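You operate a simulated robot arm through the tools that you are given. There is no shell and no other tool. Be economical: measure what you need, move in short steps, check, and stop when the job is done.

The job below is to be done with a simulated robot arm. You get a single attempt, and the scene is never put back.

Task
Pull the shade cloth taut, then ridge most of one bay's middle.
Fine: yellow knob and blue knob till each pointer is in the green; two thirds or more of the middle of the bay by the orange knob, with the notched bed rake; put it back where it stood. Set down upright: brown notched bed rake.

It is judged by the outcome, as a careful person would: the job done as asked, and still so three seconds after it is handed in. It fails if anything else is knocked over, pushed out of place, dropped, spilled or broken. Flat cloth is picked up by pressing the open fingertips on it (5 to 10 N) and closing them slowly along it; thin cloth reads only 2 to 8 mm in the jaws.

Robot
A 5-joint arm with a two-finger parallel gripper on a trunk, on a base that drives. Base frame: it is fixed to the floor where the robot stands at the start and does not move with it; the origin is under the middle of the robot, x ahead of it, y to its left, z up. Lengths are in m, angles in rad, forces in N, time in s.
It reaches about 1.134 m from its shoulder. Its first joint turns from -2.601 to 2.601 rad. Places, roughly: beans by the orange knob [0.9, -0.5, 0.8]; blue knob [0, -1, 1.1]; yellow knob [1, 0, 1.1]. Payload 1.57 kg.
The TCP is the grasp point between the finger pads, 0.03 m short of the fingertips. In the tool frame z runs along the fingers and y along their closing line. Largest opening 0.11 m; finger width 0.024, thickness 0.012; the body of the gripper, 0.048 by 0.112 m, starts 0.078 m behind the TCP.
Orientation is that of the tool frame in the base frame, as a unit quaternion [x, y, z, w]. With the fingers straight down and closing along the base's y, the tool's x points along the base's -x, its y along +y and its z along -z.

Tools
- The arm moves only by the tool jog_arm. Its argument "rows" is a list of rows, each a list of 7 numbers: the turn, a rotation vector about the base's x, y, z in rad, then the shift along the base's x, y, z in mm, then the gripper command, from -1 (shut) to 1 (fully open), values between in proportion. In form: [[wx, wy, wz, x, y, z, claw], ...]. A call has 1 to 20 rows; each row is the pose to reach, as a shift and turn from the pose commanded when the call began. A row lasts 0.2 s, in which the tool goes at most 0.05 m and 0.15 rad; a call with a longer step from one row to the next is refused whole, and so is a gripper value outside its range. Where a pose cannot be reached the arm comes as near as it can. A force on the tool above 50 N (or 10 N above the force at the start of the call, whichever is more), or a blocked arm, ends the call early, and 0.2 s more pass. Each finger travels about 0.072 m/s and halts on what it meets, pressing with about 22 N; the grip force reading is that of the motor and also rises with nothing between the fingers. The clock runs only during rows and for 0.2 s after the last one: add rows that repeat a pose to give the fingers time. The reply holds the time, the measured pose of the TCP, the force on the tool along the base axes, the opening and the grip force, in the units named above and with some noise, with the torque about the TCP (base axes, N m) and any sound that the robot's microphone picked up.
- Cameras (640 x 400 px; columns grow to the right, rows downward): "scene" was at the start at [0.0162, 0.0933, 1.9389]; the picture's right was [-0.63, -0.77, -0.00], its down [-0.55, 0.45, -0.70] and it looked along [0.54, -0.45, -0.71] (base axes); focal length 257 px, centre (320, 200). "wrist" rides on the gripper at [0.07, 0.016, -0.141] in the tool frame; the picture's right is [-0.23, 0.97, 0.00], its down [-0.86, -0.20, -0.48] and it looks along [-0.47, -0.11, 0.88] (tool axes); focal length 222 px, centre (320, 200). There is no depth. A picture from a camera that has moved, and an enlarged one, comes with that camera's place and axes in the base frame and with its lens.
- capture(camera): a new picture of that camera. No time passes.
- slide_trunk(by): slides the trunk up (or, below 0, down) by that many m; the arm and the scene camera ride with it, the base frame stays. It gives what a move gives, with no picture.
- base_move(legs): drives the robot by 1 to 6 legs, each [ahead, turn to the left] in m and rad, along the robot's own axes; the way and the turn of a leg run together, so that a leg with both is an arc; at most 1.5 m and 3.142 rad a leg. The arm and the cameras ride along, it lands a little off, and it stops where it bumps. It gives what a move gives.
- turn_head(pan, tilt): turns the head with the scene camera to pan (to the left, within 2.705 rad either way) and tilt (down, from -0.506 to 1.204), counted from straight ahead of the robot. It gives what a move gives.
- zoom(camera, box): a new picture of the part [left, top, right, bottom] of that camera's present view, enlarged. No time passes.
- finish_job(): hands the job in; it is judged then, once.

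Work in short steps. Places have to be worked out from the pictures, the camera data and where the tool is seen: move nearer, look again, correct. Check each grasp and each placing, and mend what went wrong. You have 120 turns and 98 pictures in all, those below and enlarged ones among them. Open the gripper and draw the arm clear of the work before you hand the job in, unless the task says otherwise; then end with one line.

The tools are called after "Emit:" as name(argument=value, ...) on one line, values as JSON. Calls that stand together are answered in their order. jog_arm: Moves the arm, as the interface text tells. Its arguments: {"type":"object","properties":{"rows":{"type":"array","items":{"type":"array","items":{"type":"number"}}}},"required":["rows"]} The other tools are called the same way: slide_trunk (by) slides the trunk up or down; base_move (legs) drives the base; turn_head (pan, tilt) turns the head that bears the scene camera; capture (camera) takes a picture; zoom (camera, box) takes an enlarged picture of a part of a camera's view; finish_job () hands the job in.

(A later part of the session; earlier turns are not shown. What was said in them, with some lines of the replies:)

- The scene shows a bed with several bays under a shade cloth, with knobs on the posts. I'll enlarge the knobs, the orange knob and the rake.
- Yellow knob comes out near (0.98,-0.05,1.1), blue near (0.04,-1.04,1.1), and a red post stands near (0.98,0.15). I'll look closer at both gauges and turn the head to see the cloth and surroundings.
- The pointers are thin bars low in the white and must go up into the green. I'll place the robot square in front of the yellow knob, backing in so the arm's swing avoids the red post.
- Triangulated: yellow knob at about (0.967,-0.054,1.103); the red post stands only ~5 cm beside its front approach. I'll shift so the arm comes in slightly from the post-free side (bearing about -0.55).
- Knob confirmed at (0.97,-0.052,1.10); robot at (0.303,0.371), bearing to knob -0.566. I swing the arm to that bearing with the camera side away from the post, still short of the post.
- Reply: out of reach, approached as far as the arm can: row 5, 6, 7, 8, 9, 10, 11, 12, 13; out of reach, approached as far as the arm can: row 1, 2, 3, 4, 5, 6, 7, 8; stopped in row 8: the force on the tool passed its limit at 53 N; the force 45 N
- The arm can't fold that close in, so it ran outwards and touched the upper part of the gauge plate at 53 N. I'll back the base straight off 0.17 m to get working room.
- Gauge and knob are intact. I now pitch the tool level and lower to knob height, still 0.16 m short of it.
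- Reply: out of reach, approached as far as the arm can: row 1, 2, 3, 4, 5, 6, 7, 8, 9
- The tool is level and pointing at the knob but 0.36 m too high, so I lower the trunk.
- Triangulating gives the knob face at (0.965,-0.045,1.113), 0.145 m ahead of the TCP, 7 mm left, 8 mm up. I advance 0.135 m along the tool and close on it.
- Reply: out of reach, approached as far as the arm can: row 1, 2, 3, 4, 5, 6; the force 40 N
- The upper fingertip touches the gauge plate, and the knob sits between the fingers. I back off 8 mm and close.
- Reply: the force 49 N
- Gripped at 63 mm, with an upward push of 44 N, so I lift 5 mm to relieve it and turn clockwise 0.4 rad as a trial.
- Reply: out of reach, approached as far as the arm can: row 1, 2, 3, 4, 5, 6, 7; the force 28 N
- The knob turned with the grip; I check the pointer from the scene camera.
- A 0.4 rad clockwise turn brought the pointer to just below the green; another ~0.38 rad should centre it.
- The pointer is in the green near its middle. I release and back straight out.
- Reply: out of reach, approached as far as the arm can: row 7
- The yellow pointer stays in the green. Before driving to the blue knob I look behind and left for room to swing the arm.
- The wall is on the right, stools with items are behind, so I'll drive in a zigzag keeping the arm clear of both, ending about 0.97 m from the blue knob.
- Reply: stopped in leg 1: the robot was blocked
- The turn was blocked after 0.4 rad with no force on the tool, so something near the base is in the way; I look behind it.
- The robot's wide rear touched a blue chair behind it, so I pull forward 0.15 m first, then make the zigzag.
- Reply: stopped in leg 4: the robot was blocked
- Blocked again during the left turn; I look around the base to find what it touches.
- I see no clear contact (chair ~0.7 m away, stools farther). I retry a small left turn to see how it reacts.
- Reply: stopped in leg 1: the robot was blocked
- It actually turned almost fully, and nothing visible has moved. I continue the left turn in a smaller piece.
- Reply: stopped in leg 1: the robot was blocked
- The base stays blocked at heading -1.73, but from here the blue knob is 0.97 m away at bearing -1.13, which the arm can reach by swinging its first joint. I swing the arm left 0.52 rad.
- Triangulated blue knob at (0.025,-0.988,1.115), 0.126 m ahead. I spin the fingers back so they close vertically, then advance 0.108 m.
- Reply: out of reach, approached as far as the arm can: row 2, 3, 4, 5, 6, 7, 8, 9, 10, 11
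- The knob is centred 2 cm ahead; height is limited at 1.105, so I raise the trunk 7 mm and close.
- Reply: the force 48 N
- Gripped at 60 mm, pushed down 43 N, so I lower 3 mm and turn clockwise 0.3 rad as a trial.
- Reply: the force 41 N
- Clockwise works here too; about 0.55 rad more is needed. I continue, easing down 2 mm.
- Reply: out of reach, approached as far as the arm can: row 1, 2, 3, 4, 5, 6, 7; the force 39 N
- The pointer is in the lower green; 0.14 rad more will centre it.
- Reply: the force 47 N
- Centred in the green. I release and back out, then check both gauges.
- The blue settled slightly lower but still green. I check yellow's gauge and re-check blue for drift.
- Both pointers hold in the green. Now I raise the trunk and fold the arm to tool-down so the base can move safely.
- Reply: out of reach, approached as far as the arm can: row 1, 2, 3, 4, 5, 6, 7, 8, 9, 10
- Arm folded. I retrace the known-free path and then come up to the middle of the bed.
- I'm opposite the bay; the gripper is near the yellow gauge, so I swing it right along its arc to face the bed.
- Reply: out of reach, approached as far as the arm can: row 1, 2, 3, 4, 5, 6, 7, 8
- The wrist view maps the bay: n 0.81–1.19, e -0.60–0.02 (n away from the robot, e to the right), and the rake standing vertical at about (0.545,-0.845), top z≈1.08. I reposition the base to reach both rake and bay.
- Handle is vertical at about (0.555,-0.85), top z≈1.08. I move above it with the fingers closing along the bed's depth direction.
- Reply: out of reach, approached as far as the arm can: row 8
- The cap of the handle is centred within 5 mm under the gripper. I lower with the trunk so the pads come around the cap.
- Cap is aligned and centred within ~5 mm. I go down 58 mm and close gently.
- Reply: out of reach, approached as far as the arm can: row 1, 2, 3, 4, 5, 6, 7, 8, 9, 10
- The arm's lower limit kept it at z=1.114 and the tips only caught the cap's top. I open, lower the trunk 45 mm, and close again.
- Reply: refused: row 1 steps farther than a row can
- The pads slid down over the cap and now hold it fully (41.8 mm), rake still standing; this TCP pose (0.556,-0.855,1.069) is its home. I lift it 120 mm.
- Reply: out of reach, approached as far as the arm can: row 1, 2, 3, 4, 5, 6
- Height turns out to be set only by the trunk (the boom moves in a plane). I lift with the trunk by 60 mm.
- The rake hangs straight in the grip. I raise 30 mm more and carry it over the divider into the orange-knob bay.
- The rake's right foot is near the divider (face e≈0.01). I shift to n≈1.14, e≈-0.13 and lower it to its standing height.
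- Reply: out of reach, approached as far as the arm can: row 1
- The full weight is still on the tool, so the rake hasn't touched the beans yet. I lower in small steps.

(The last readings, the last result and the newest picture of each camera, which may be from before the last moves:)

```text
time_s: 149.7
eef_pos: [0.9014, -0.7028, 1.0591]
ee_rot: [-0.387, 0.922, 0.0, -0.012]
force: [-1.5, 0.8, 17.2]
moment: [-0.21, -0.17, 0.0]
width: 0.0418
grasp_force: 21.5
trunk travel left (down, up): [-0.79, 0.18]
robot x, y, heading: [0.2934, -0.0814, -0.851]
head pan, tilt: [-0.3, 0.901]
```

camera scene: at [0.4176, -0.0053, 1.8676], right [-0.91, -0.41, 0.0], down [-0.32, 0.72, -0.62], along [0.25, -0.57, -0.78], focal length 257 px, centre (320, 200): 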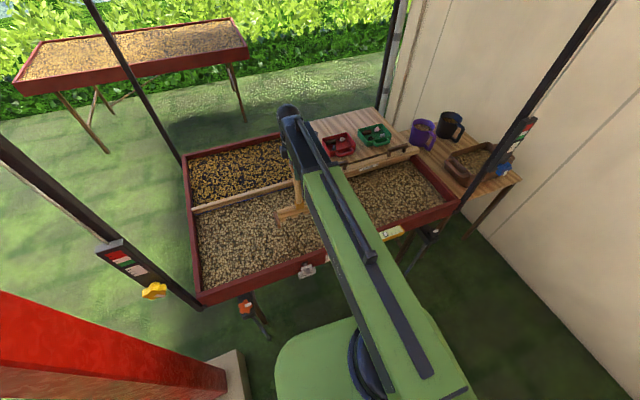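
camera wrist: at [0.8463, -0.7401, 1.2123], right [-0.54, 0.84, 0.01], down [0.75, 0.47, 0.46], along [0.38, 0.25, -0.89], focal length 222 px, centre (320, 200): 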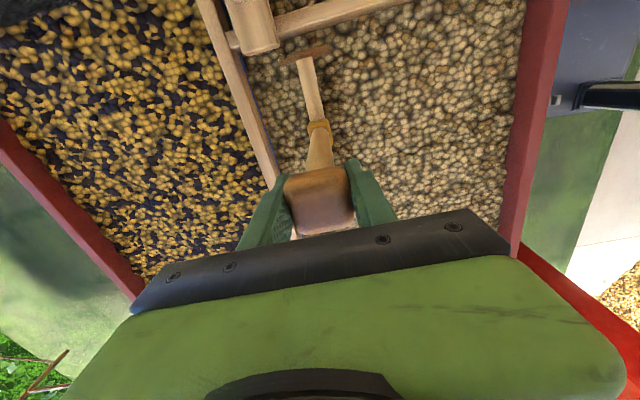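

The feet now rest with about 17 N. I drag slowly toward the front by 0.26 m and look.

Emit:
jog_arm(rows=[[0, 0, 0, -15, 15, 0, -0.7], [0, 0, 0, -31, 30, 0, -0.7], [0, 0, 0, -46, 46, 0, -0.7], [0, 0, 0, -62, 61, 0, -0.7], [0, 0, 0, -77, 76, 0, -0.7], [0, 0, 0, -93, 91, 0, -0.7], [0, 0, 0, -108, 106, 0, -0.7], [0, 0, 0, -124, 121, 0, -0.7], [0, 0, 0, -139, 137, 0, -0.7], [0, 0, 0, -155, 152, 0, -0.7], [0, 0, 0, -170, 167, 0, -0.7], [0, 0, 0, -185, 182, 0, -0.7], [0, 0, 0, -185, 182, 0, -0.7]])

Emit:
capture(camera="wrist")

Emit:
zoom(camera="scene", box=[180, 130, 400, 310])

```text
time_s: 152.5
eef_pos: [0.7168, -0.5211, 1.0585]
ee_rot: [-0.387, 0.922, 0.0, -0.012]
force: [0.9, -1.0, 2.9]
moment: [-0.1, -0.21, -0.08]
width: 0.0443
grasp_force: 22.2
trunk travel left (down, up): [-0.79, 0.18]
robot x, y, heading: [0.2907, -0.0787, -0.848]
head pan, tilt: [-0.3, 0.901]
```

```text
30 pictures are left
camera wrist: at [0.6605, -0.557, 1.2008], right [-0.54, 0.84, 0.01], down [0.75, 0.47, 0.46], along [0.38, 0.25, -0.89], focal length 222 px, centre (320, 200)
```

wrist: 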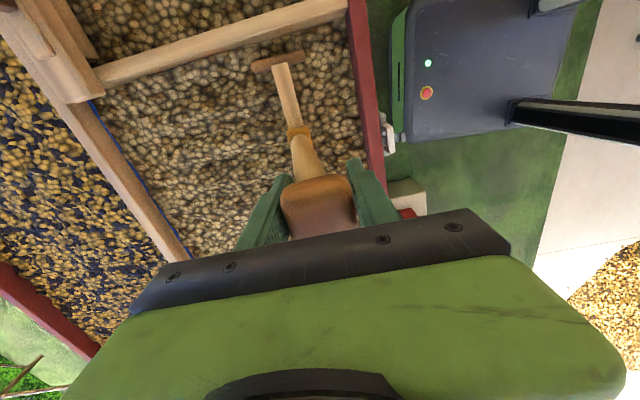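

```text
2.22 times, centred on (290, 220) of scene
camera zoom: at [0.4176, -0.0043, 1.7655], right [-0.91, -0.41, 0.0], down [-0.32, 0.71, -0.62], along [0.25, -0.57, -0.78], focal length 572 px, centre (387, 156)
```

zoom: 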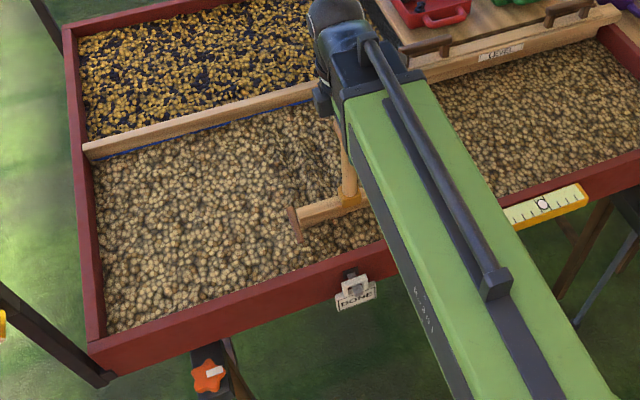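

Faint ridges show behind the rake; the rake seems slightly tilted in the grip. I look closer.

Emit:
zoom(camera="wrist", box=[80, 30, 400, 250])

Emit:
zoom(camera="scene", box=[260, 170, 330, 250])

```text
1.82 times, centred on (240, 140) of wrist
camera zoom: at [0.6605, -0.557, 1.2008], right [-0.54, 0.84, 0.01], down [0.75, 0.47, 0.46], along [0.38, 0.25, -0.89], focal length 404 px, centre (466, 309)
```

zoom: 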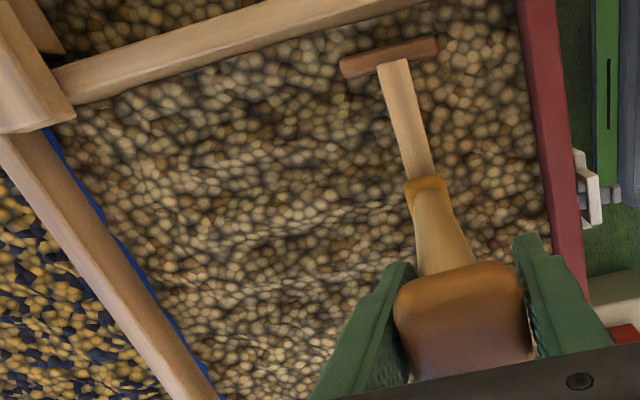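

```text
5.00 times, centred on (295, 210) of scene
camera zoom: at [0.4176, -0.0043, 1.7655], right [-0.91, -0.41, 0.0], down [-0.32, 0.71, -0.62], along [0.25, -0.57, -0.78], focal length 1286 px, centre (445, 150)
```

zoom: 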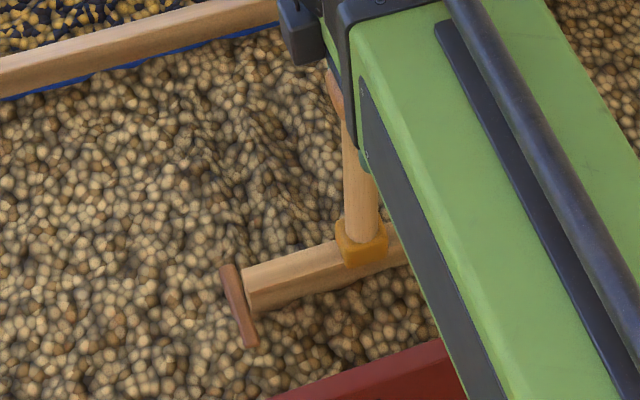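

Clear ridges trail behind the rake, so the method works. I lift 45 mm and go to the start of the middle stroke (e≈-0.30).

Emit:
slide_trunk(by=0.045)

Emit:
jog_arm(rows=[[0, 0, 0, 44, -9, 0, -0.7], [0, 0, 0, 87, -18, 0, -0.7], [0, 0, 0, 131, -27, 0, -0.7], [0, 0, 0, 175, -36, 0, -0.7], [0, 0, 0, 218, -45, 0, -0.7], [0, 0, 0, 262, -54, 0, -0.7], [0, 0, 0, 306, -63, 0, -0.7], [0, 0, 0, 306, -63, 0, -0.7]])

Emit:
slide_trunk(by=-0.04)

Emit:
slide_trunk(by=-0.006)

Emit:
capture(camera="wrist")

```text
time_s: 153.3
eef_pos: [0.7182, -0.5214, 1.1023]
ee_rot: [-0.387, 0.922, 0.0, -0.013]
force: [-0.2, -0.2, -4.3]
moment: [0.02, 0.01, -0.04]
width: 0.0416
grasp_force: 21.8
trunk travel left (down, up): [-0.835, 0.135]
robot x, y, heading: [0.2879, -0.0805, -0.846]
head pan, tilt: [-0.3, 0.901]
```

```text
time_s: 155.1
eef_pos: [1.0223, -0.5834, 1.1031]
ee_rot: [-0.386, 0.922, 0.0, -0.013]
force: [0.4, -0.3, -3.4]
moment: [0.03, 0.01, -0.01]
width: 0.0417
grasp_force: 21.7
trunk travel left (down, up): [-0.835, 0.135]
robot x, y, heading: [0.2915, -0.0793, -0.856]
head pan, tilt: [-0.3, 0.901]
```

```text
time_s: 156.0
eef_pos: [1.0218, -0.583, 1.0624]
ee_rot: [-0.388, 0.922, 0.0, -0.013]
force: [-0.2, 0.6, -3.2]
moment: [0.0, -0.01, 0.02]
width: 0.0417
grasp_force: 21.6
trunk travel left (down, up): [-0.795, 0.175]
robot x, y, heading: [0.2932, -0.0811, -0.843]
head pan, tilt: [-0.3, 0.901]
```

```text
time_s: 156.5
eef_pos: [1.0211, -0.5827, 1.0574]
ee_rot: [-0.387, 0.922, 0.0, -0.012]
force: [0.2, 0.2, 12.0]
moment: [-0.32, -0.28, -0.06]
width: 0.0418
grasp_force: 22.1
trunk travel left (down, up): [-0.789, 0.181]
robot x, y, heading: [0.2903, -0.0797, -0.848]
head pan, tilt: [-0.3, 0.901]
```

```text
26 pictures are left
camera wrist: at [0.965, -0.6181, 1.201], right [-0.54, 0.84, 0.0], down [0.75, 0.48, 0.46], along [0.38, 0.25, -0.89], focal length 222 px, centre (320, 200)
```

wrist: 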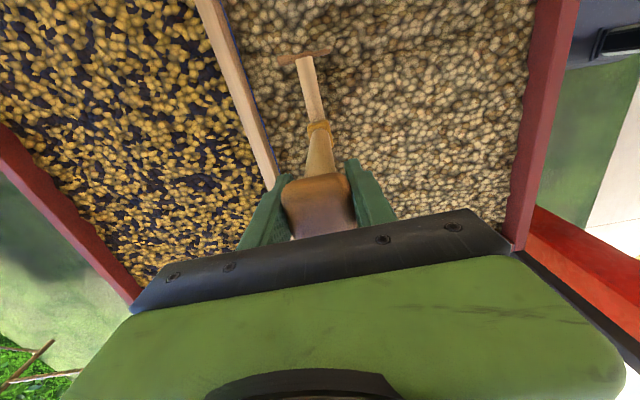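

Contact is at 12 N; I press 3 mm more and drag the middle stroke.

Emit:
slide_trunk(by=-0.003)

Emit:
jog_arm(rows=[[0, 0, 0, -15, 15, 0, -0.7], [0, 0, 0, -31, 30, 0, -0.7], [0, 0, 0, -46, 46, 0, -0.7], [0, 0, 0, -62, 61, 0, -0.7], [0, 0, 0, -77, 76, 0, -0.7], [0, 0, 0, -93, 91, 0, -0.7], [0, 0, 0, -108, 106, 0, -0.7], [0, 0, 0, -124, 121, 0, -0.7], [0, 0, 0, -139, 137, 0, -0.7], [0, 0, 0, -155, 152, 0, -0.7], [0, 0, 0, -170, 167, 0, -0.7], [0, 0, 0, -185, 182, 0, -0.7], [0, 0, 0, -192, 189, 0, -0.7], [0, 0, 0, -192, 189, 0, -0.7]])

Emit:
slide_trunk(by=0.048)

Emit:
capture(camera="wrist")

```text
time_s: 157.0
eef_pos: [1.0198, -0.5803, 1.0572]
ee_rot: [-0.388, 0.922, 0.0, -0.01]
force: [-0.8, 3.7, 23.1]
moment: [-0.38, -0.46, 0.04]
width: 0.0418
grasp_force: 22.1
trunk travel left (down, up): [-0.786, 0.184]
robot x, y, heading: [0.2898, -0.076, -0.849]
head pan, tilt: [-0.3, 0.901]
```

```text
time_s: 160.0
eef_pos: [0.8308, -0.3939, 1.0532]
ee_rot: [-0.388, 0.922, 0.001, -0.012]
force: [-0.9, 0.0, -4.2]
moment: [-0.04, 0.01, -0.03]
width: 0.0419
grasp_force: 21.8
trunk travel left (down, up): [-0.786, 0.184]
robot x, y, heading: [0.2888, -0.0784, -0.849]
head pan, tilt: [-0.3, 0.901]
```

```text
time_s: 160.9
eef_pos: [0.8293, -0.3933, 1.102]
ee_rot: [-0.387, 0.922, 0.0, -0.013]
force: [-0.4, -0.3, -4.0]
moment: [0.02, -0.02, 0.01]
width: 0.0419
grasp_force: 21.9
trunk travel left (down, up): [-0.834, 0.136]
robot x, y, heading: [0.2905, -0.0784, -0.851]
head pan, tilt: [-0.3, 0.901]
```

```text
25 pictures are left
camera wrist: at [0.7742, -0.4296, 1.2446], right [-0.54, 0.84, 0.01], down [0.75, 0.47, 0.46], along [0.38, 0.25, -0.89], focal length 222 px, centre (320, 200)
```

wrist: 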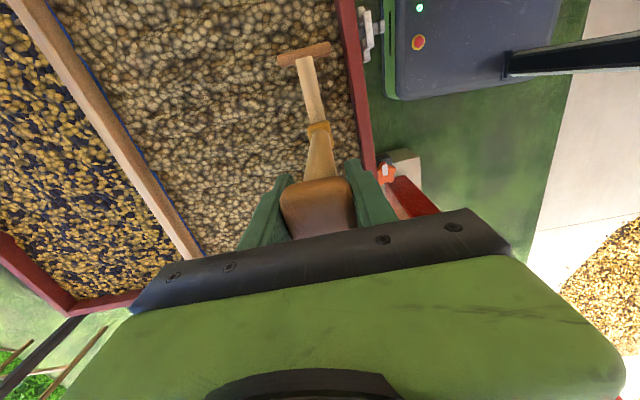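

The weight was free at the end of that stroke, so I check the ridges by zooming.

Emit:
zoom(camera="wrist", box=[60, 0, 380, 250])

Emit:
zoom(camera="scene", box=[190, 150, 350, 300])

```text
1.60 times, centred on (220, 125) of wrist
camera zoom: at [0.7742, -0.4296, 1.2446], right [-0.54, 0.84, 0.01], down [0.75, 0.47, 0.46], along [0.38, 0.25, -0.89], focal length 355 px, centre (480, 320)
```

zoom: 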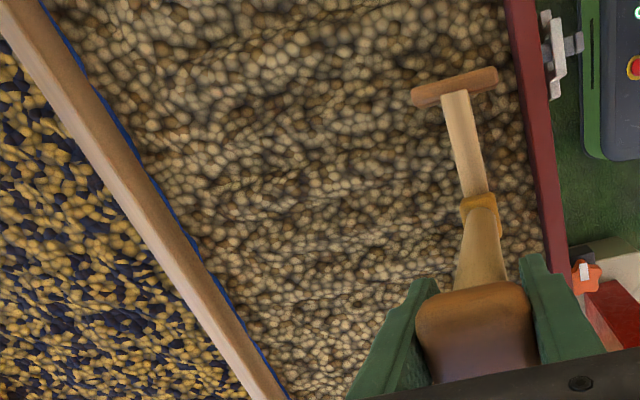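

```text
2.67 times, centred on (270, 225) of scene
camera zoom: at [0.4182, -0.0047, 1.8096], right [-0.91, -0.41, 0.0], down [-0.32, 0.72, -0.62], along [0.25, -0.57, -0.78], focal length 686 px, centre (453, 133)
```

zoom: 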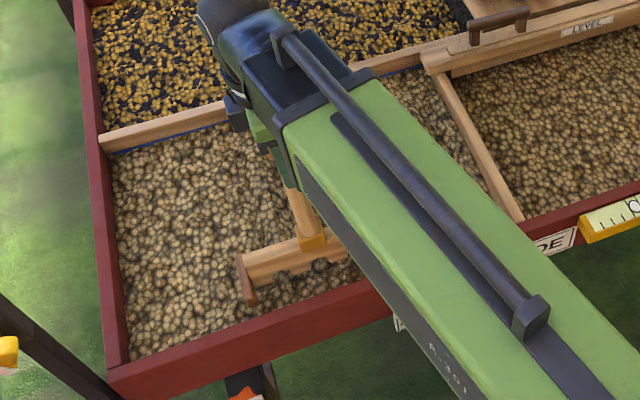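

I carry on with the third stroke (e≈-0.455), this time keeping pressure by lowering the trunk between segments.

Emit:
jog_arm(rows=[[0, 0, 0, 40, -8, 0, -0.7], [0, 0, 0, 80, -17, 0, -0.7], [0, 0, 0, 120, -25, 0, -0.7], [0, 0, 0, 160, -34, 0, -0.7], [0, 0, 0, 200, -42, 0, -0.7], [0, 0, 0, 240, -51, 0, -0.7], [0, 0, 0, 281, -59, 0, -0.7], [0, 0, 0, 281, -59, 0, -0.7]])

Emit:
slide_trunk(by=-0.045)

Emit:
slide_trunk(by=-0.006)

Emit:
jog_arm(rows=[[0, 0, 0, -14, 14, 0, -0.7], [0, 0, 0, -28, 28, 0, -0.7], [0, 0, 0, -43, 42, 0, -0.7], [0, 0, 0, -57, 56, 0, -0.7], [0, 0, 0, -57, 56, 0, -0.7]])

```text
time_s: 162.7
eef_pos: [1.1116, -0.4565, 1.1015]
ee_rot: [-0.388, 0.922, 0.0, -0.012]
force: [-0.2, 0.5, -3.3]
moment: [-0.03, 0.02, 0.0]
width: 0.0418
grasp_force: 22.1
out of reach, approached as far as the arm can: row 6
trunk travel left (down, up): [-0.834, 0.136]
robot x, y, heading: [0.29, -0.0811, -0.851]
head pan, tilt: [-0.3, 0.901]
```

```text
time_s: 163.6
eef_pos: [1.1105, -0.4549, 1.0559]
ee_rot: [-0.387, 0.922, 0.001, -0.012]
force: [-0.6, -0.6, -2.8]
moment: [0.02, 0.02, 0.0]
width: 0.0418
grasp_force: 21.4
trunk travel left (down, up): [-0.789, 0.181]
robot x, y, heading: [0.2894, -0.0821, -0.847]
head pan, tilt: [-0.3, 0.901]
```

```text
time_s: 164.2
eef_pos: [1.1104, -0.4543, 1.0514]
ee_rot: [-0.388, 0.922, 0.0, -0.011]
force: [0.1, 3.3, 18.9]
moment: [-0.36, -0.1, -0.07]
width: 0.0422
grasp_force: 22.3
trunk travel left (down, up): [-0.783, 0.187]
robot x, y, heading: [0.2922, -0.0813, -0.85]
head pan, tilt: [-0.3, 0.901]
```

```text
time_s: 165.4
eef_pos: [1.0554, -0.397, 1.0505]
ee_rot: [-0.387, 0.922, 0.0, -0.012]
force: [2.2, -1.6, 8.9]
moment: [-0.38, -0.44, -0.16]
width: 0.0443
grasp_force: 21.4
trunk travel left (down, up): [-0.783, 0.187]
robot x, y, heading: [0.289, -0.0832, -0.85]
head pan, tilt: [-0.3, 0.901]
```

Contact holds at about 9 N. I press 3 mm more and continue the stroke in two segments.

Emit:
slide_trunk(by=-0.003)

Emit:
jog_arm(rows=[[0, 0, 0, -14, 14, 0, -0.7], [0, 0, 0, -28, 28, 0, -0.7], [0, 0, 0, -43, 42, 0, -0.7], [0, 0, 0, -57, 56, 0, -0.7], [0, 0, 0, -57, 56, 0, -0.7]])

Emit:
slide_trunk(by=-0.003)

Emit:
jog_arm(rows=[[0, 0, 0, -14, 14, 0, -0.7], [0, 0, 0, -28, 28, 0, -0.7], [0, 0, 0, -43, 42, 0, -0.7], [0, 0, 0, -52, 51, 0, -0.7], [0, 0, 0, -52, 51, 0, -0.7]])

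Emit:
slide_trunk(by=0.06)

Emit:
capture(camera="wrist")

```text
time_s: 165.9
eef_pos: [1.0538, -0.3973, 1.0473]
ee_rot: [-0.387, 0.922, 0.001, -0.011]
force: [5.4, -2.6, 22.9]
moment: [-0.88, -1.03, -0.22]
width: 0.0443
grasp_force: 21.7
trunk travel left (down, up): [-0.78, 0.19]
robot x, y, heading: [0.2901, -0.0761, -0.846]
head pan, tilt: [-0.3, 0.901]
```

```text
time_s: 167.1
eef_pos: [0.997, -0.3402, 1.0462]
ee_rot: [-0.387, 0.922, 0.0, -0.012]
force: [-0.9, -0.3, -3.6]
moment: [-0.04, 0.02, 0.03]
width: 0.0422
grasp_force: 21.7
trunk travel left (down, up): [-0.78, 0.19]
robot x, y, heading: [0.2908, -0.0761, -0.848]
head pan, tilt: [-0.3, 0.901]
```

```text
time_s: 167.6
eef_pos: [0.9959, -0.339, 1.0462]
ee_rot: [-0.388, 0.922, 0.0, -0.012]
force: [0.0, 4.2, 20.3]
moment: [-0.36, -0.16, -0.06]
width: 0.0418
grasp_force: 22.3
trunk travel left (down, up): [-0.777, 0.193]
robot x, y, heading: [0.291, -0.0761, -0.844]
head pan, tilt: [-0.3, 0.901]
```

```text
time_s: 168.8
eef_pos: [0.9422, -0.2892, 1.0431]
ee_rot: [-0.387, 0.922, 0.0, -0.012]
force: [1.6, -4.7, 10.2]
moment: [-0.66, -0.75, -0.09]
width: 0.0438
grasp_force: 21.7
trunk travel left (down, up): [-0.777, 0.193]
robot x, y, heading: [0.2898, -0.0809, -0.849]
head pan, tilt: [-0.3, 0.901]
```

```text
time_s: 169.8
eef_pos: [0.9447, -0.2879, 1.1032]
ee_rot: [-0.387, 0.922, 0.0, -0.013]
force: [0.0, -0.4, -3.9]
moment: [0.02, 0.0, 0.02]
width: 0.0419
grasp_force: 22.1
trunk travel left (down, up): [-0.837, 0.133]
robot x, y, heading: [0.2902, -0.0785, -0.851]
head pan, tilt: [-0.3, 0.901]
```

```text
22 pictures are left
camera wrist: at [0.8879, -0.3242, 1.2475], right [-0.54, 0.84, 0.01], down [0.75, 0.47, 0.46], along [0.38, 0.25, -0.89], focal length 222 px, centre (320, 200)
```

wrist: 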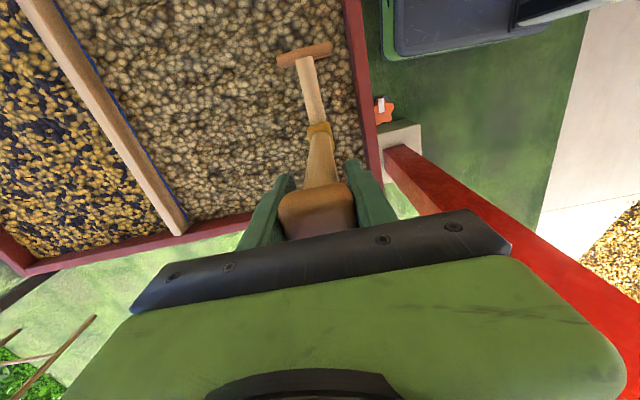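

I raise and carry the rake back above its home spot, then survey the bay with the arm out of the way.

Emit:
slide_trunk(by=0.035)

Emit:
jog_arm(rows=[[0, 0, 0, -26, -38, 0, -0.7], [0, 0, 0, -52, -76, 0, -0.7], [0, 0, 0, -78, -113, 0, -0.7], [0, 0, 0, -104, -151, 0, -0.7], [0, 0, 0, -130, -189, 0, -0.7], [0, 0, 0, -156, -227, 0, -0.7], [0, 0, 0, -182, -265, 0, -0.7], [0, 0, 0, -207, -302, 0, -0.7], [0, 0, 0, -233, -340, 0, -0.7], [0, 0, 0, -259, -378, 0, -0.7], [0, 0, 0, -285, -416, 0, -0.7], [0, 0, 0, -311, -454, 0, -0.7], [0, 0, 0, -337, -491, 0, -0.7], [0, 0, 0, -363, -529, 0, -0.7], [0, 0, 0, -389, -567, 0, -0.7], [0, 0, 0, -389, -567, 0, -0.7]])

Emit:
turn_head(pan=0.1, tilt=0.9)

Emit:
zoom(camera="scene", box=[240, 130, 440, 270])

```text
time_s: 170.6
eef_pos: [0.9436, -0.2884, 1.1391]
ee_rot: [-0.388, 0.922, 0.0, -0.013]
force: [0.5, 0.7, -2.3]
moment: [-0.02, -0.02, 0.0]
width: 0.0418
grasp_force: 22.1
trunk travel left (down, up): [-0.872, 0.098]
robot x, y, heading: [0.2907, -0.0783, -0.843]
head pan, tilt: [-0.3, 0.901]
```

```text
time_s: 174.0
eef_pos: [0.5566, -0.8559, 1.1389]
ee_rot: [-0.387, 0.922, 0.0, -0.013]
force: [0.1, 0.3, -2.7]
moment: [0.01, 0.01, 0.0]
width: 0.0421
grasp_force: 22.2
out of reach, approached as far as the arm can: row 7
trunk travel left (down, up): [-0.872, 0.098]
robot x, y, heading: [0.2933, -0.0822, -0.848]
head pan, tilt: [-0.3, 0.901]
```

```text
time_s: 174.9
eef_pos: [0.5557, -0.8568, 1.1398]
ee_rot: [-0.387, 0.922, 0.001, -0.012]
force: [-0.3, -0.4, -3.6]
moment: [0.02, -0.01, 0.01]
width: 0.0419
grasp_force: 21.7
trunk travel left (down, up): [-0.872, 0.098]
robot x, y, heading: [0.2904, -0.0856, -0.848]
head pan, tilt: [0.099, 0.901]
```

```text
2.86 times, centred on (340, 200) of scene
camera zoom: at [0.4422, 0.0122, 1.8476], right [-0.68, -0.73, 0.0], down [-0.57, 0.53, -0.62], along [0.45, -0.42, -0.78], focal length 735 px, centre (263, 200)
```

zoom: 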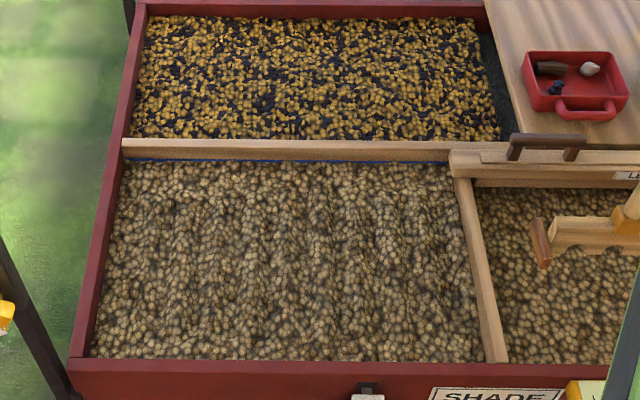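

Vertical ridges are visible across most of the bay. I enlarge further to judge the coverage.

Emit:
zoom(camera="scene", box=[262, 178, 346, 262])

Emit:
zoom(camera="scene", box=[330, 178, 414, 262])

```text
4.76 times, centred on (304, 220) of scene
camera zoom: at [0.4422, 0.0122, 1.8476], right [-0.68, -0.73, 0.0], down [-0.57, 0.53, -0.62], along [0.45, -0.42, -0.78], focal length 1225 px, centre (396, 105)
```

zoom: 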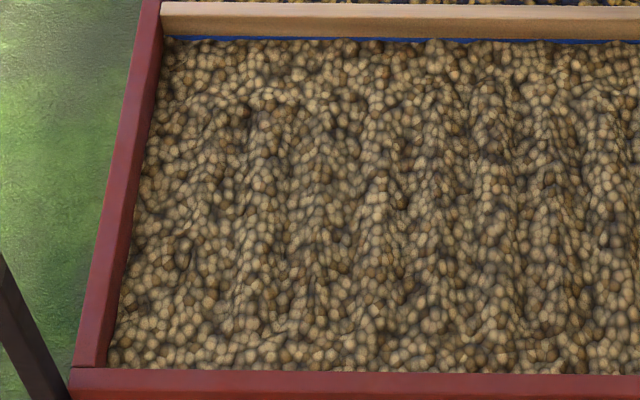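

```text
4.76 times, centred on (372, 220) of scene
camera zoom: at [0.4422, 0.0122, 1.8476], right [-0.68, -0.73, 0.0], down [-0.57, 0.53, -0.62], along [0.45, -0.42, -0.78], focal length 1225 px, centre (72, 105)
```

zoom: 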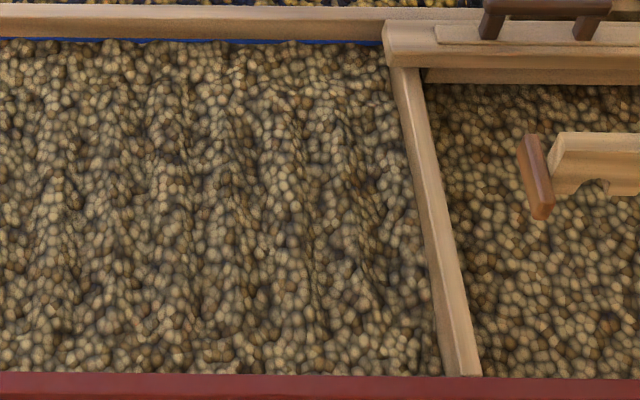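

Ridges cover the bay from left to right. I check the front part of the middle stroke, where contact got light.

Emit:
zoom(camera="scene", box=[305, 200, 375, 255])

```text
7.27 times, centred on (340, 228) of scene
camera zoom: at [0.4422, 0.0122, 1.8476], right [-0.68, -0.73, 0.0], down [-0.57, 0.53, -0.62], along [0.45, -0.42, -0.78], focal length 1871 px, centre (174, 0)
```

zoom: 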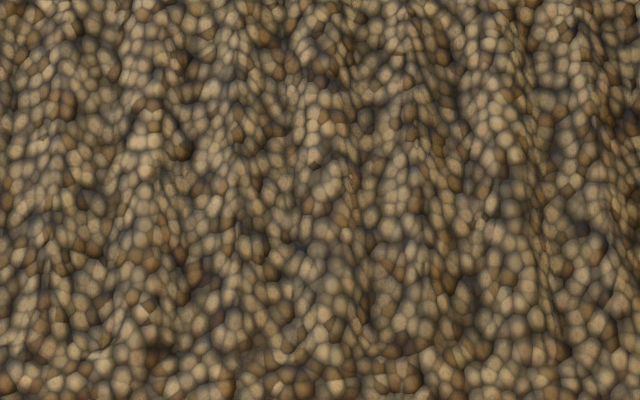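

The ridges hold to the stroke's end. I now lower the rake at its home spot in steps until the beans carry it.

Emit:
slide_trunk(by=-0.07)

Emit:
slide_trunk(by=-0.01)

Emit:
slide_trunk(by=-0.005)

```text
time_s: 175.9
eef_pos: [0.5575, -0.856, 1.0688]
ee_rot: [-0.387, 0.922, 0.0, -0.013]
force: [-0.6, -0.3, -3.9]
moment: [0.0, 0.02, -0.02]
width: 0.0419
grasp_force: 22.3
trunk travel left (down, up): [-0.802, 0.168]
robot x, y, heading: [0.2851, -0.0775, -0.854]
head pan, tilt: [0.099, 0.901]
```

```text
time_s: 176.5
eef_pos: [0.5581, -0.8565, 1.0582]
ee_rot: [-0.387, 0.922, 0.0, -0.012]
force: [-0.2, 0.5, -4.2]
moment: [-0.02, 0.02, 0.0]
width: 0.0419
grasp_force: 22.0
trunk travel left (down, up): [-0.792, 0.178]
robot x, y, heading: [0.2885, -0.0795, -0.846]
head pan, tilt: [0.099, 0.901]
```

```text
time_s: 177.1
eef_pos: [0.5568, -0.8561, 1.053]
ee_rot: [-0.388, 0.922, 0.001, -0.013]
force: [-0.8, -0.2, -3.4]
moment: [0.03, -0.02, 0.04]
width: 0.0418
grasp_force: 22.2
trunk travel left (down, up): [-0.787, 0.183]
robot x, y, heading: [0.288, -0.0779, -0.851]
head pan, tilt: [0.099, 0.901]
```

Still hanging freely at 1.053; I keep lowering by 4 mm.

Emit:
slide_trunk(by=-0.004)

Emit:
slide_trunk(by=-0.004)

```text
time_s: 177.6
eef_pos: [0.5576, -0.8568, 1.05]
ee_rot: [-0.387, 0.922, 0.0, -0.013]
force: [-0.5, 0.4, -3.5]
moment: [-0.02, -0.02, -0.02]
width: 0.0422
grasp_force: 21.6
trunk travel left (down, up): [-0.783, 0.187]
robot x, y, heading: [0.2938, -0.0796, -0.844]
head pan, tilt: [0.099, 0.901]
```

```text
time_s: 178.1
eef_pos: [0.5566, -0.857, 1.045]
ee_rot: [-0.387, 0.922, 0.001, -0.013]
force: [0.7, -0.3, -3.4]
moment: [0.01, 0.02, 0.01]
width: 0.0418
grasp_force: 22.3
trunk travel left (down, up): [-0.779, 0.191]
robot x, y, heading: [0.2909, -0.081, -0.85]
head pan, tilt: [0.099, 0.901]
```

Emit:
slide_trunk(by=-0.004)

Emit:
zoom(camera="wrist", box=[160, 0, 480, 240])

```text
time_s: 178.7
eef_pos: [0.5552, -0.8569, 1.0437]
ee_rot: [-0.387, 0.922, 0.0, -0.012]
force: [-4.0, 0.0, 20.7]
moment: [-0.13, -0.3, 0.02]
width: 0.0416
grasp_force: 21.9
trunk travel left (down, up): [-0.775, 0.195]
robot x, y, heading: [0.2943, -0.0762, -0.852]
head pan, tilt: [0.099, 0.901]
```

```text
1.67 times, centred on (320, 120) of wrist
camera zoom: at [0.4987, -0.8913, 1.1877], right [-0.54, 0.84, 0.0], down [0.75, 0.48, 0.46], along [0.38, 0.25, -0.89], focal length 370 px, centre (320, 333)
```

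zoom: 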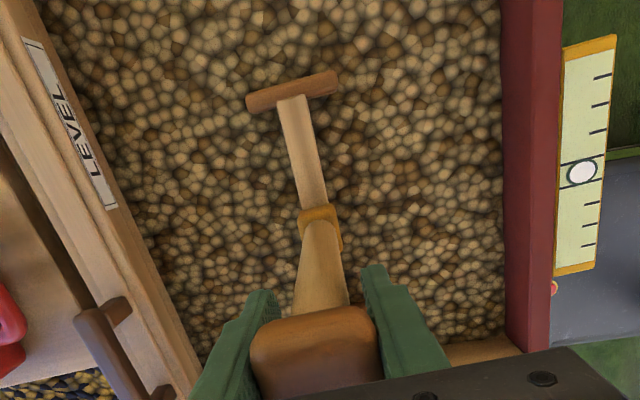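

Contact made (20 N); the rake is at its home spot with feet on the beans. I ease up 2 mm and open slowly a little, watching that it stands.

Emit:
slide_trunk(by=0.002)

Emit:
jog_arm(rows=[[0, 0, 0, 0, 0, 0, -0.4], [0, 0, 0, 0, 0, 0, -0.25], [0, 0, 0, 0, 0, 0, -0.15], [0, 0, 0, 0, 0, 0, -0.1], [0, 0, 0, 0, 0, 0, -0.1], [0, 0, 0, 0, 0, 0, -0.1]])

Emit:
zoom(camera="wrist", box=[160, 0, 480, 240])

```text
time_s: 179.2
eef_pos: [0.5566, -0.8569, 1.0437]
ee_rot: [-0.388, 0.922, 0.002, -0.011]
force: [-2.3, -0.6, 1.7]
moment: [0.0, 0.26, -0.09]
width: 0.0419
grasp_force: 22.4
trunk travel left (down, up): [-0.777, 0.193]
robot x, y, heading: [0.2848, -0.0792, -0.848]
head pan, tilt: [0.099, 0.901]
```

```text
time_s: 180.6
eef_pos: [0.5579, -0.8569, 1.0444]
ee_rot: [-0.387, 0.922, 0.001, -0.012]
force: [-0.2, -0.2, -0.2]
moment: [0.0, 0.01, 0.02]
width: 0.0496
grasp_force: 0.1
trunk travel left (down, up): [-0.777, 0.193]
robot x, y, heading: [0.2928, -0.0766, -0.847]
head pan, tilt: [0.099, 0.901]
```

```text
1.67 times, centred on (320, 120) of wrist
camera zoom: at [0.5002, -0.8929, 1.1878], right [-0.54, 0.84, 0.01], down [0.75, 0.47, 0.46], along [0.38, 0.25, -0.89], focal length 370 px, centre (320, 333)
```

zoom: 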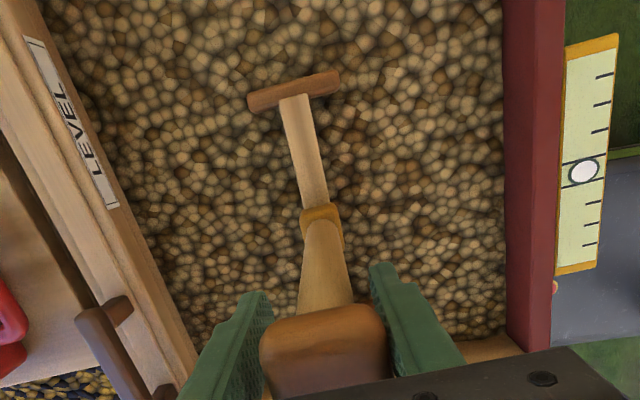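

It stands on its own. I open fully and raise clear.

Emit:
jog_arm(rows=[[0, 0, 0, 0, 0, 0, 0.2], [0, 0, 0, 0, 0, 0, 0.6], [0, 0, 0, 0, 0, 0, 1], [0, 0, 0, 0, 0, 0, 1], [0, 0, 0, 0, 0, 0, 1]])

Emit:
slide_trunk(by=0.18)

Emit:
capture(camera="wrist")

```text
time_s: 181.8
eef_pos: [0.5566, -0.8573, 1.0437]
ee_rot: [-0.387, 0.922, 0.0, -0.012]
force: [0.4, 0.6, 0.6]
moment: [-0.01, -0.02, -0.02]
width: 0.1101
grasp_force: 0.1
trunk travel left (down, up): [-0.777, 0.193]
robot x, y, heading: [0.2876, -0.0776, -0.845]
head pan, tilt: [0.099, 0.901]
```

```text
time_s: 183.8
eef_pos: [0.5567, -0.8563, 1.2246]
ee_rot: [-0.388, 0.922, 0.0, -0.013]
force: [0.1, -0.2, -0.1]
moment: [0.02, -0.03, 0.01]
width: 0.1101
grasp_force: 0.1
trunk travel left (down, up): [-0.957, 0.013]
robot x, y, heading: [0.2884, -0.0771, -0.849]
head pan, tilt: [0.099, 0.901]
```

```text
15 pictures are left
camera wrist: at [0.5002, -0.8929, 1.3677], right [-0.54, 0.84, 0.01], down [0.75, 0.47, 0.46], along [0.38, 0.25, -0.89], focal length 222 px, centre (320, 200)
```

wrist: 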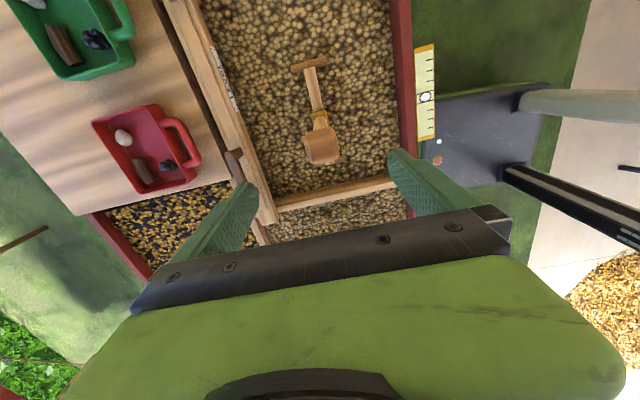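

The rake stands where it was, matching its original view within a few mm. I draw the arm back off the bed and check everything.

Emit:
jog_arm(rows=[[0, 0, 0, -29, 28, 0, 1], [0, 0, 0, -58, 57, 0, 1], [0, 0, 0, -87, 85, 0, 1], [0, 0, 0, -117, 114, 0, 1], [0, 0, 0, -146, 142, 0, 1], [0, 0, 0, -175, 171, 0, 1], [0, 0, 0, -175, 171, 0, 1]])

Emit:
turn_head(pan=0.0, tilt=0.65)

Emit:
capture(camera="scene")

```text
time_s: 185.4
eef_pos: [0.3807, -0.6861, 1.2237]
ee_rot: [-0.388, 0.922, 0.0, -0.012]
force: [1.3, -0.2, 0.7]
moment: [0.01, 0.04, 0.01]
width: 0.11
grasp_force: 0.1
trunk travel left (down, up): [-0.957, 0.013]
robot x, y, heading: [0.2919, -0.0777, -0.845]
head pan, tilt: [0.099, 0.901]
```

```text
time_s: 186.2
eef_pos: [0.3806, -0.6851, 1.2232]
ee_rot: [-0.387, 0.922, 0.001, -0.012]
force: [-0.1, -0.1, 0.0]
moment: [0.03, 0.0, -0.02]
width: 0.11
grasp_force: 0.1
trunk travel left (down, up): [-0.957, 0.013]
robot x, y, heading: [0.2906, -0.0787, -0.851]
head pan, tilt: [0.0, 0.649]
```

```text
14 pictures are left
camera scene: at [0.4443, -0.0009, 1.953], right [-0.75, -0.66, 0.0], down [-0.4, 0.45, -0.8], along [0.53, -0.6, -0.61], focal length 257 px, centre (320, 200)
```

scene: 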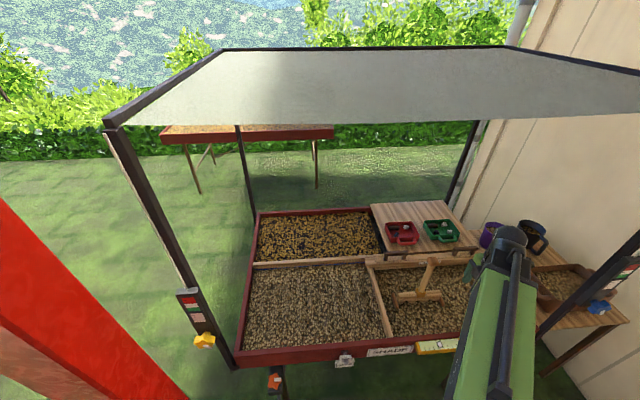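

The cloth is now taut, with both gauges in view; I enlarge both and the rake once more.

Emit:
zoom(camera="scene", box=[165, 280, 230, 355])

Emit:
zoom(camera="scene", box=[575, 235, 640, 320])

Emit:
zoom(camera="scene", box=[230, 240, 480, 370])

```text
5.33 times, centred on (198, 318) of scene
camera zoom: at [0.4443, -0.0009, 1.953], right [-0.75, -0.66, 0.0], down [-0.4, 0.45, -0.8], along [0.53, -0.6, -0.61], focal length 1372 px, centre (973, -427)
```

zoom: 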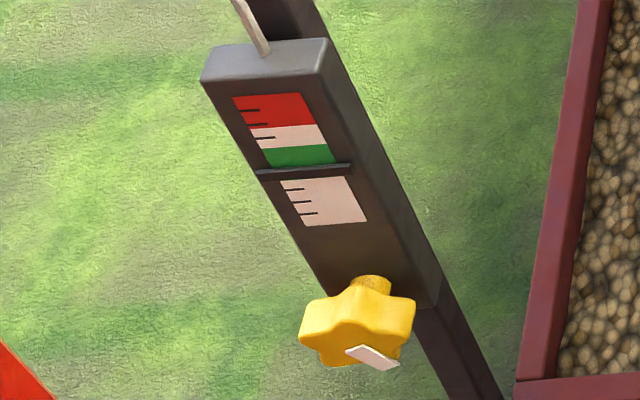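

```text
4.71 times, centred on (608, 278) of scene
camera zoom: at [0.4443, -0.0009, 1.953], right [-0.75, -0.66, 0.0], down [-0.4, 0.45, -0.8], along [0.53, -0.6, -0.61], focal length 1210 px, centre (-1033, -165)
```

zoom: 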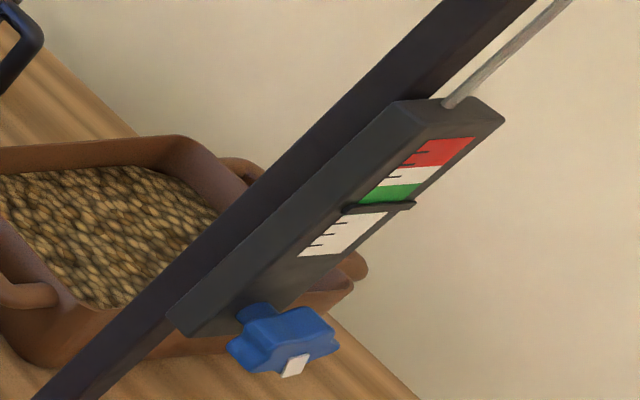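

```text
2.56 times, centred on (355, 305) of scene
camera zoom: at [0.4443, -0.0009, 1.953], right [-0.75, -0.66, 0.0], down [-0.4, 0.45, -0.8], along [0.53, -0.6, -0.61], focal length 658 px, centre (230, -69)
```

zoom: 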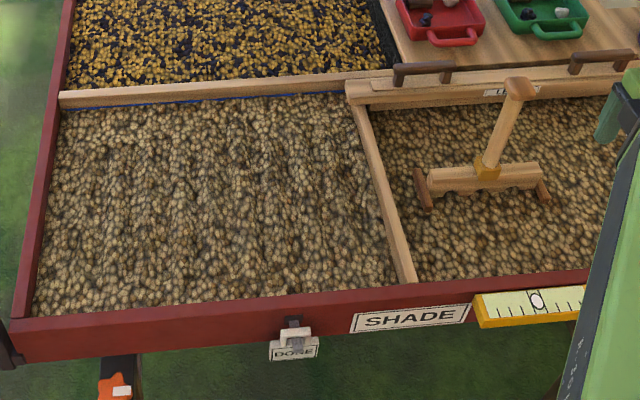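

Both pointers sit in the green, the bay is ridged nearly wall to wall, the rake stands upright in its old place, and the arm is clear. I hand in the job.

Emit:
finish_job()

```text
The job is handed in.
```

The shade cloth is taut with both pointers in the green, the middle of the bay by the orange knob is ridged, and the notched rake stands upright back in its place; while driving, the base bumped the blue chair and was blocked once more without my seeing why, and nothing looked moved in the pictures.
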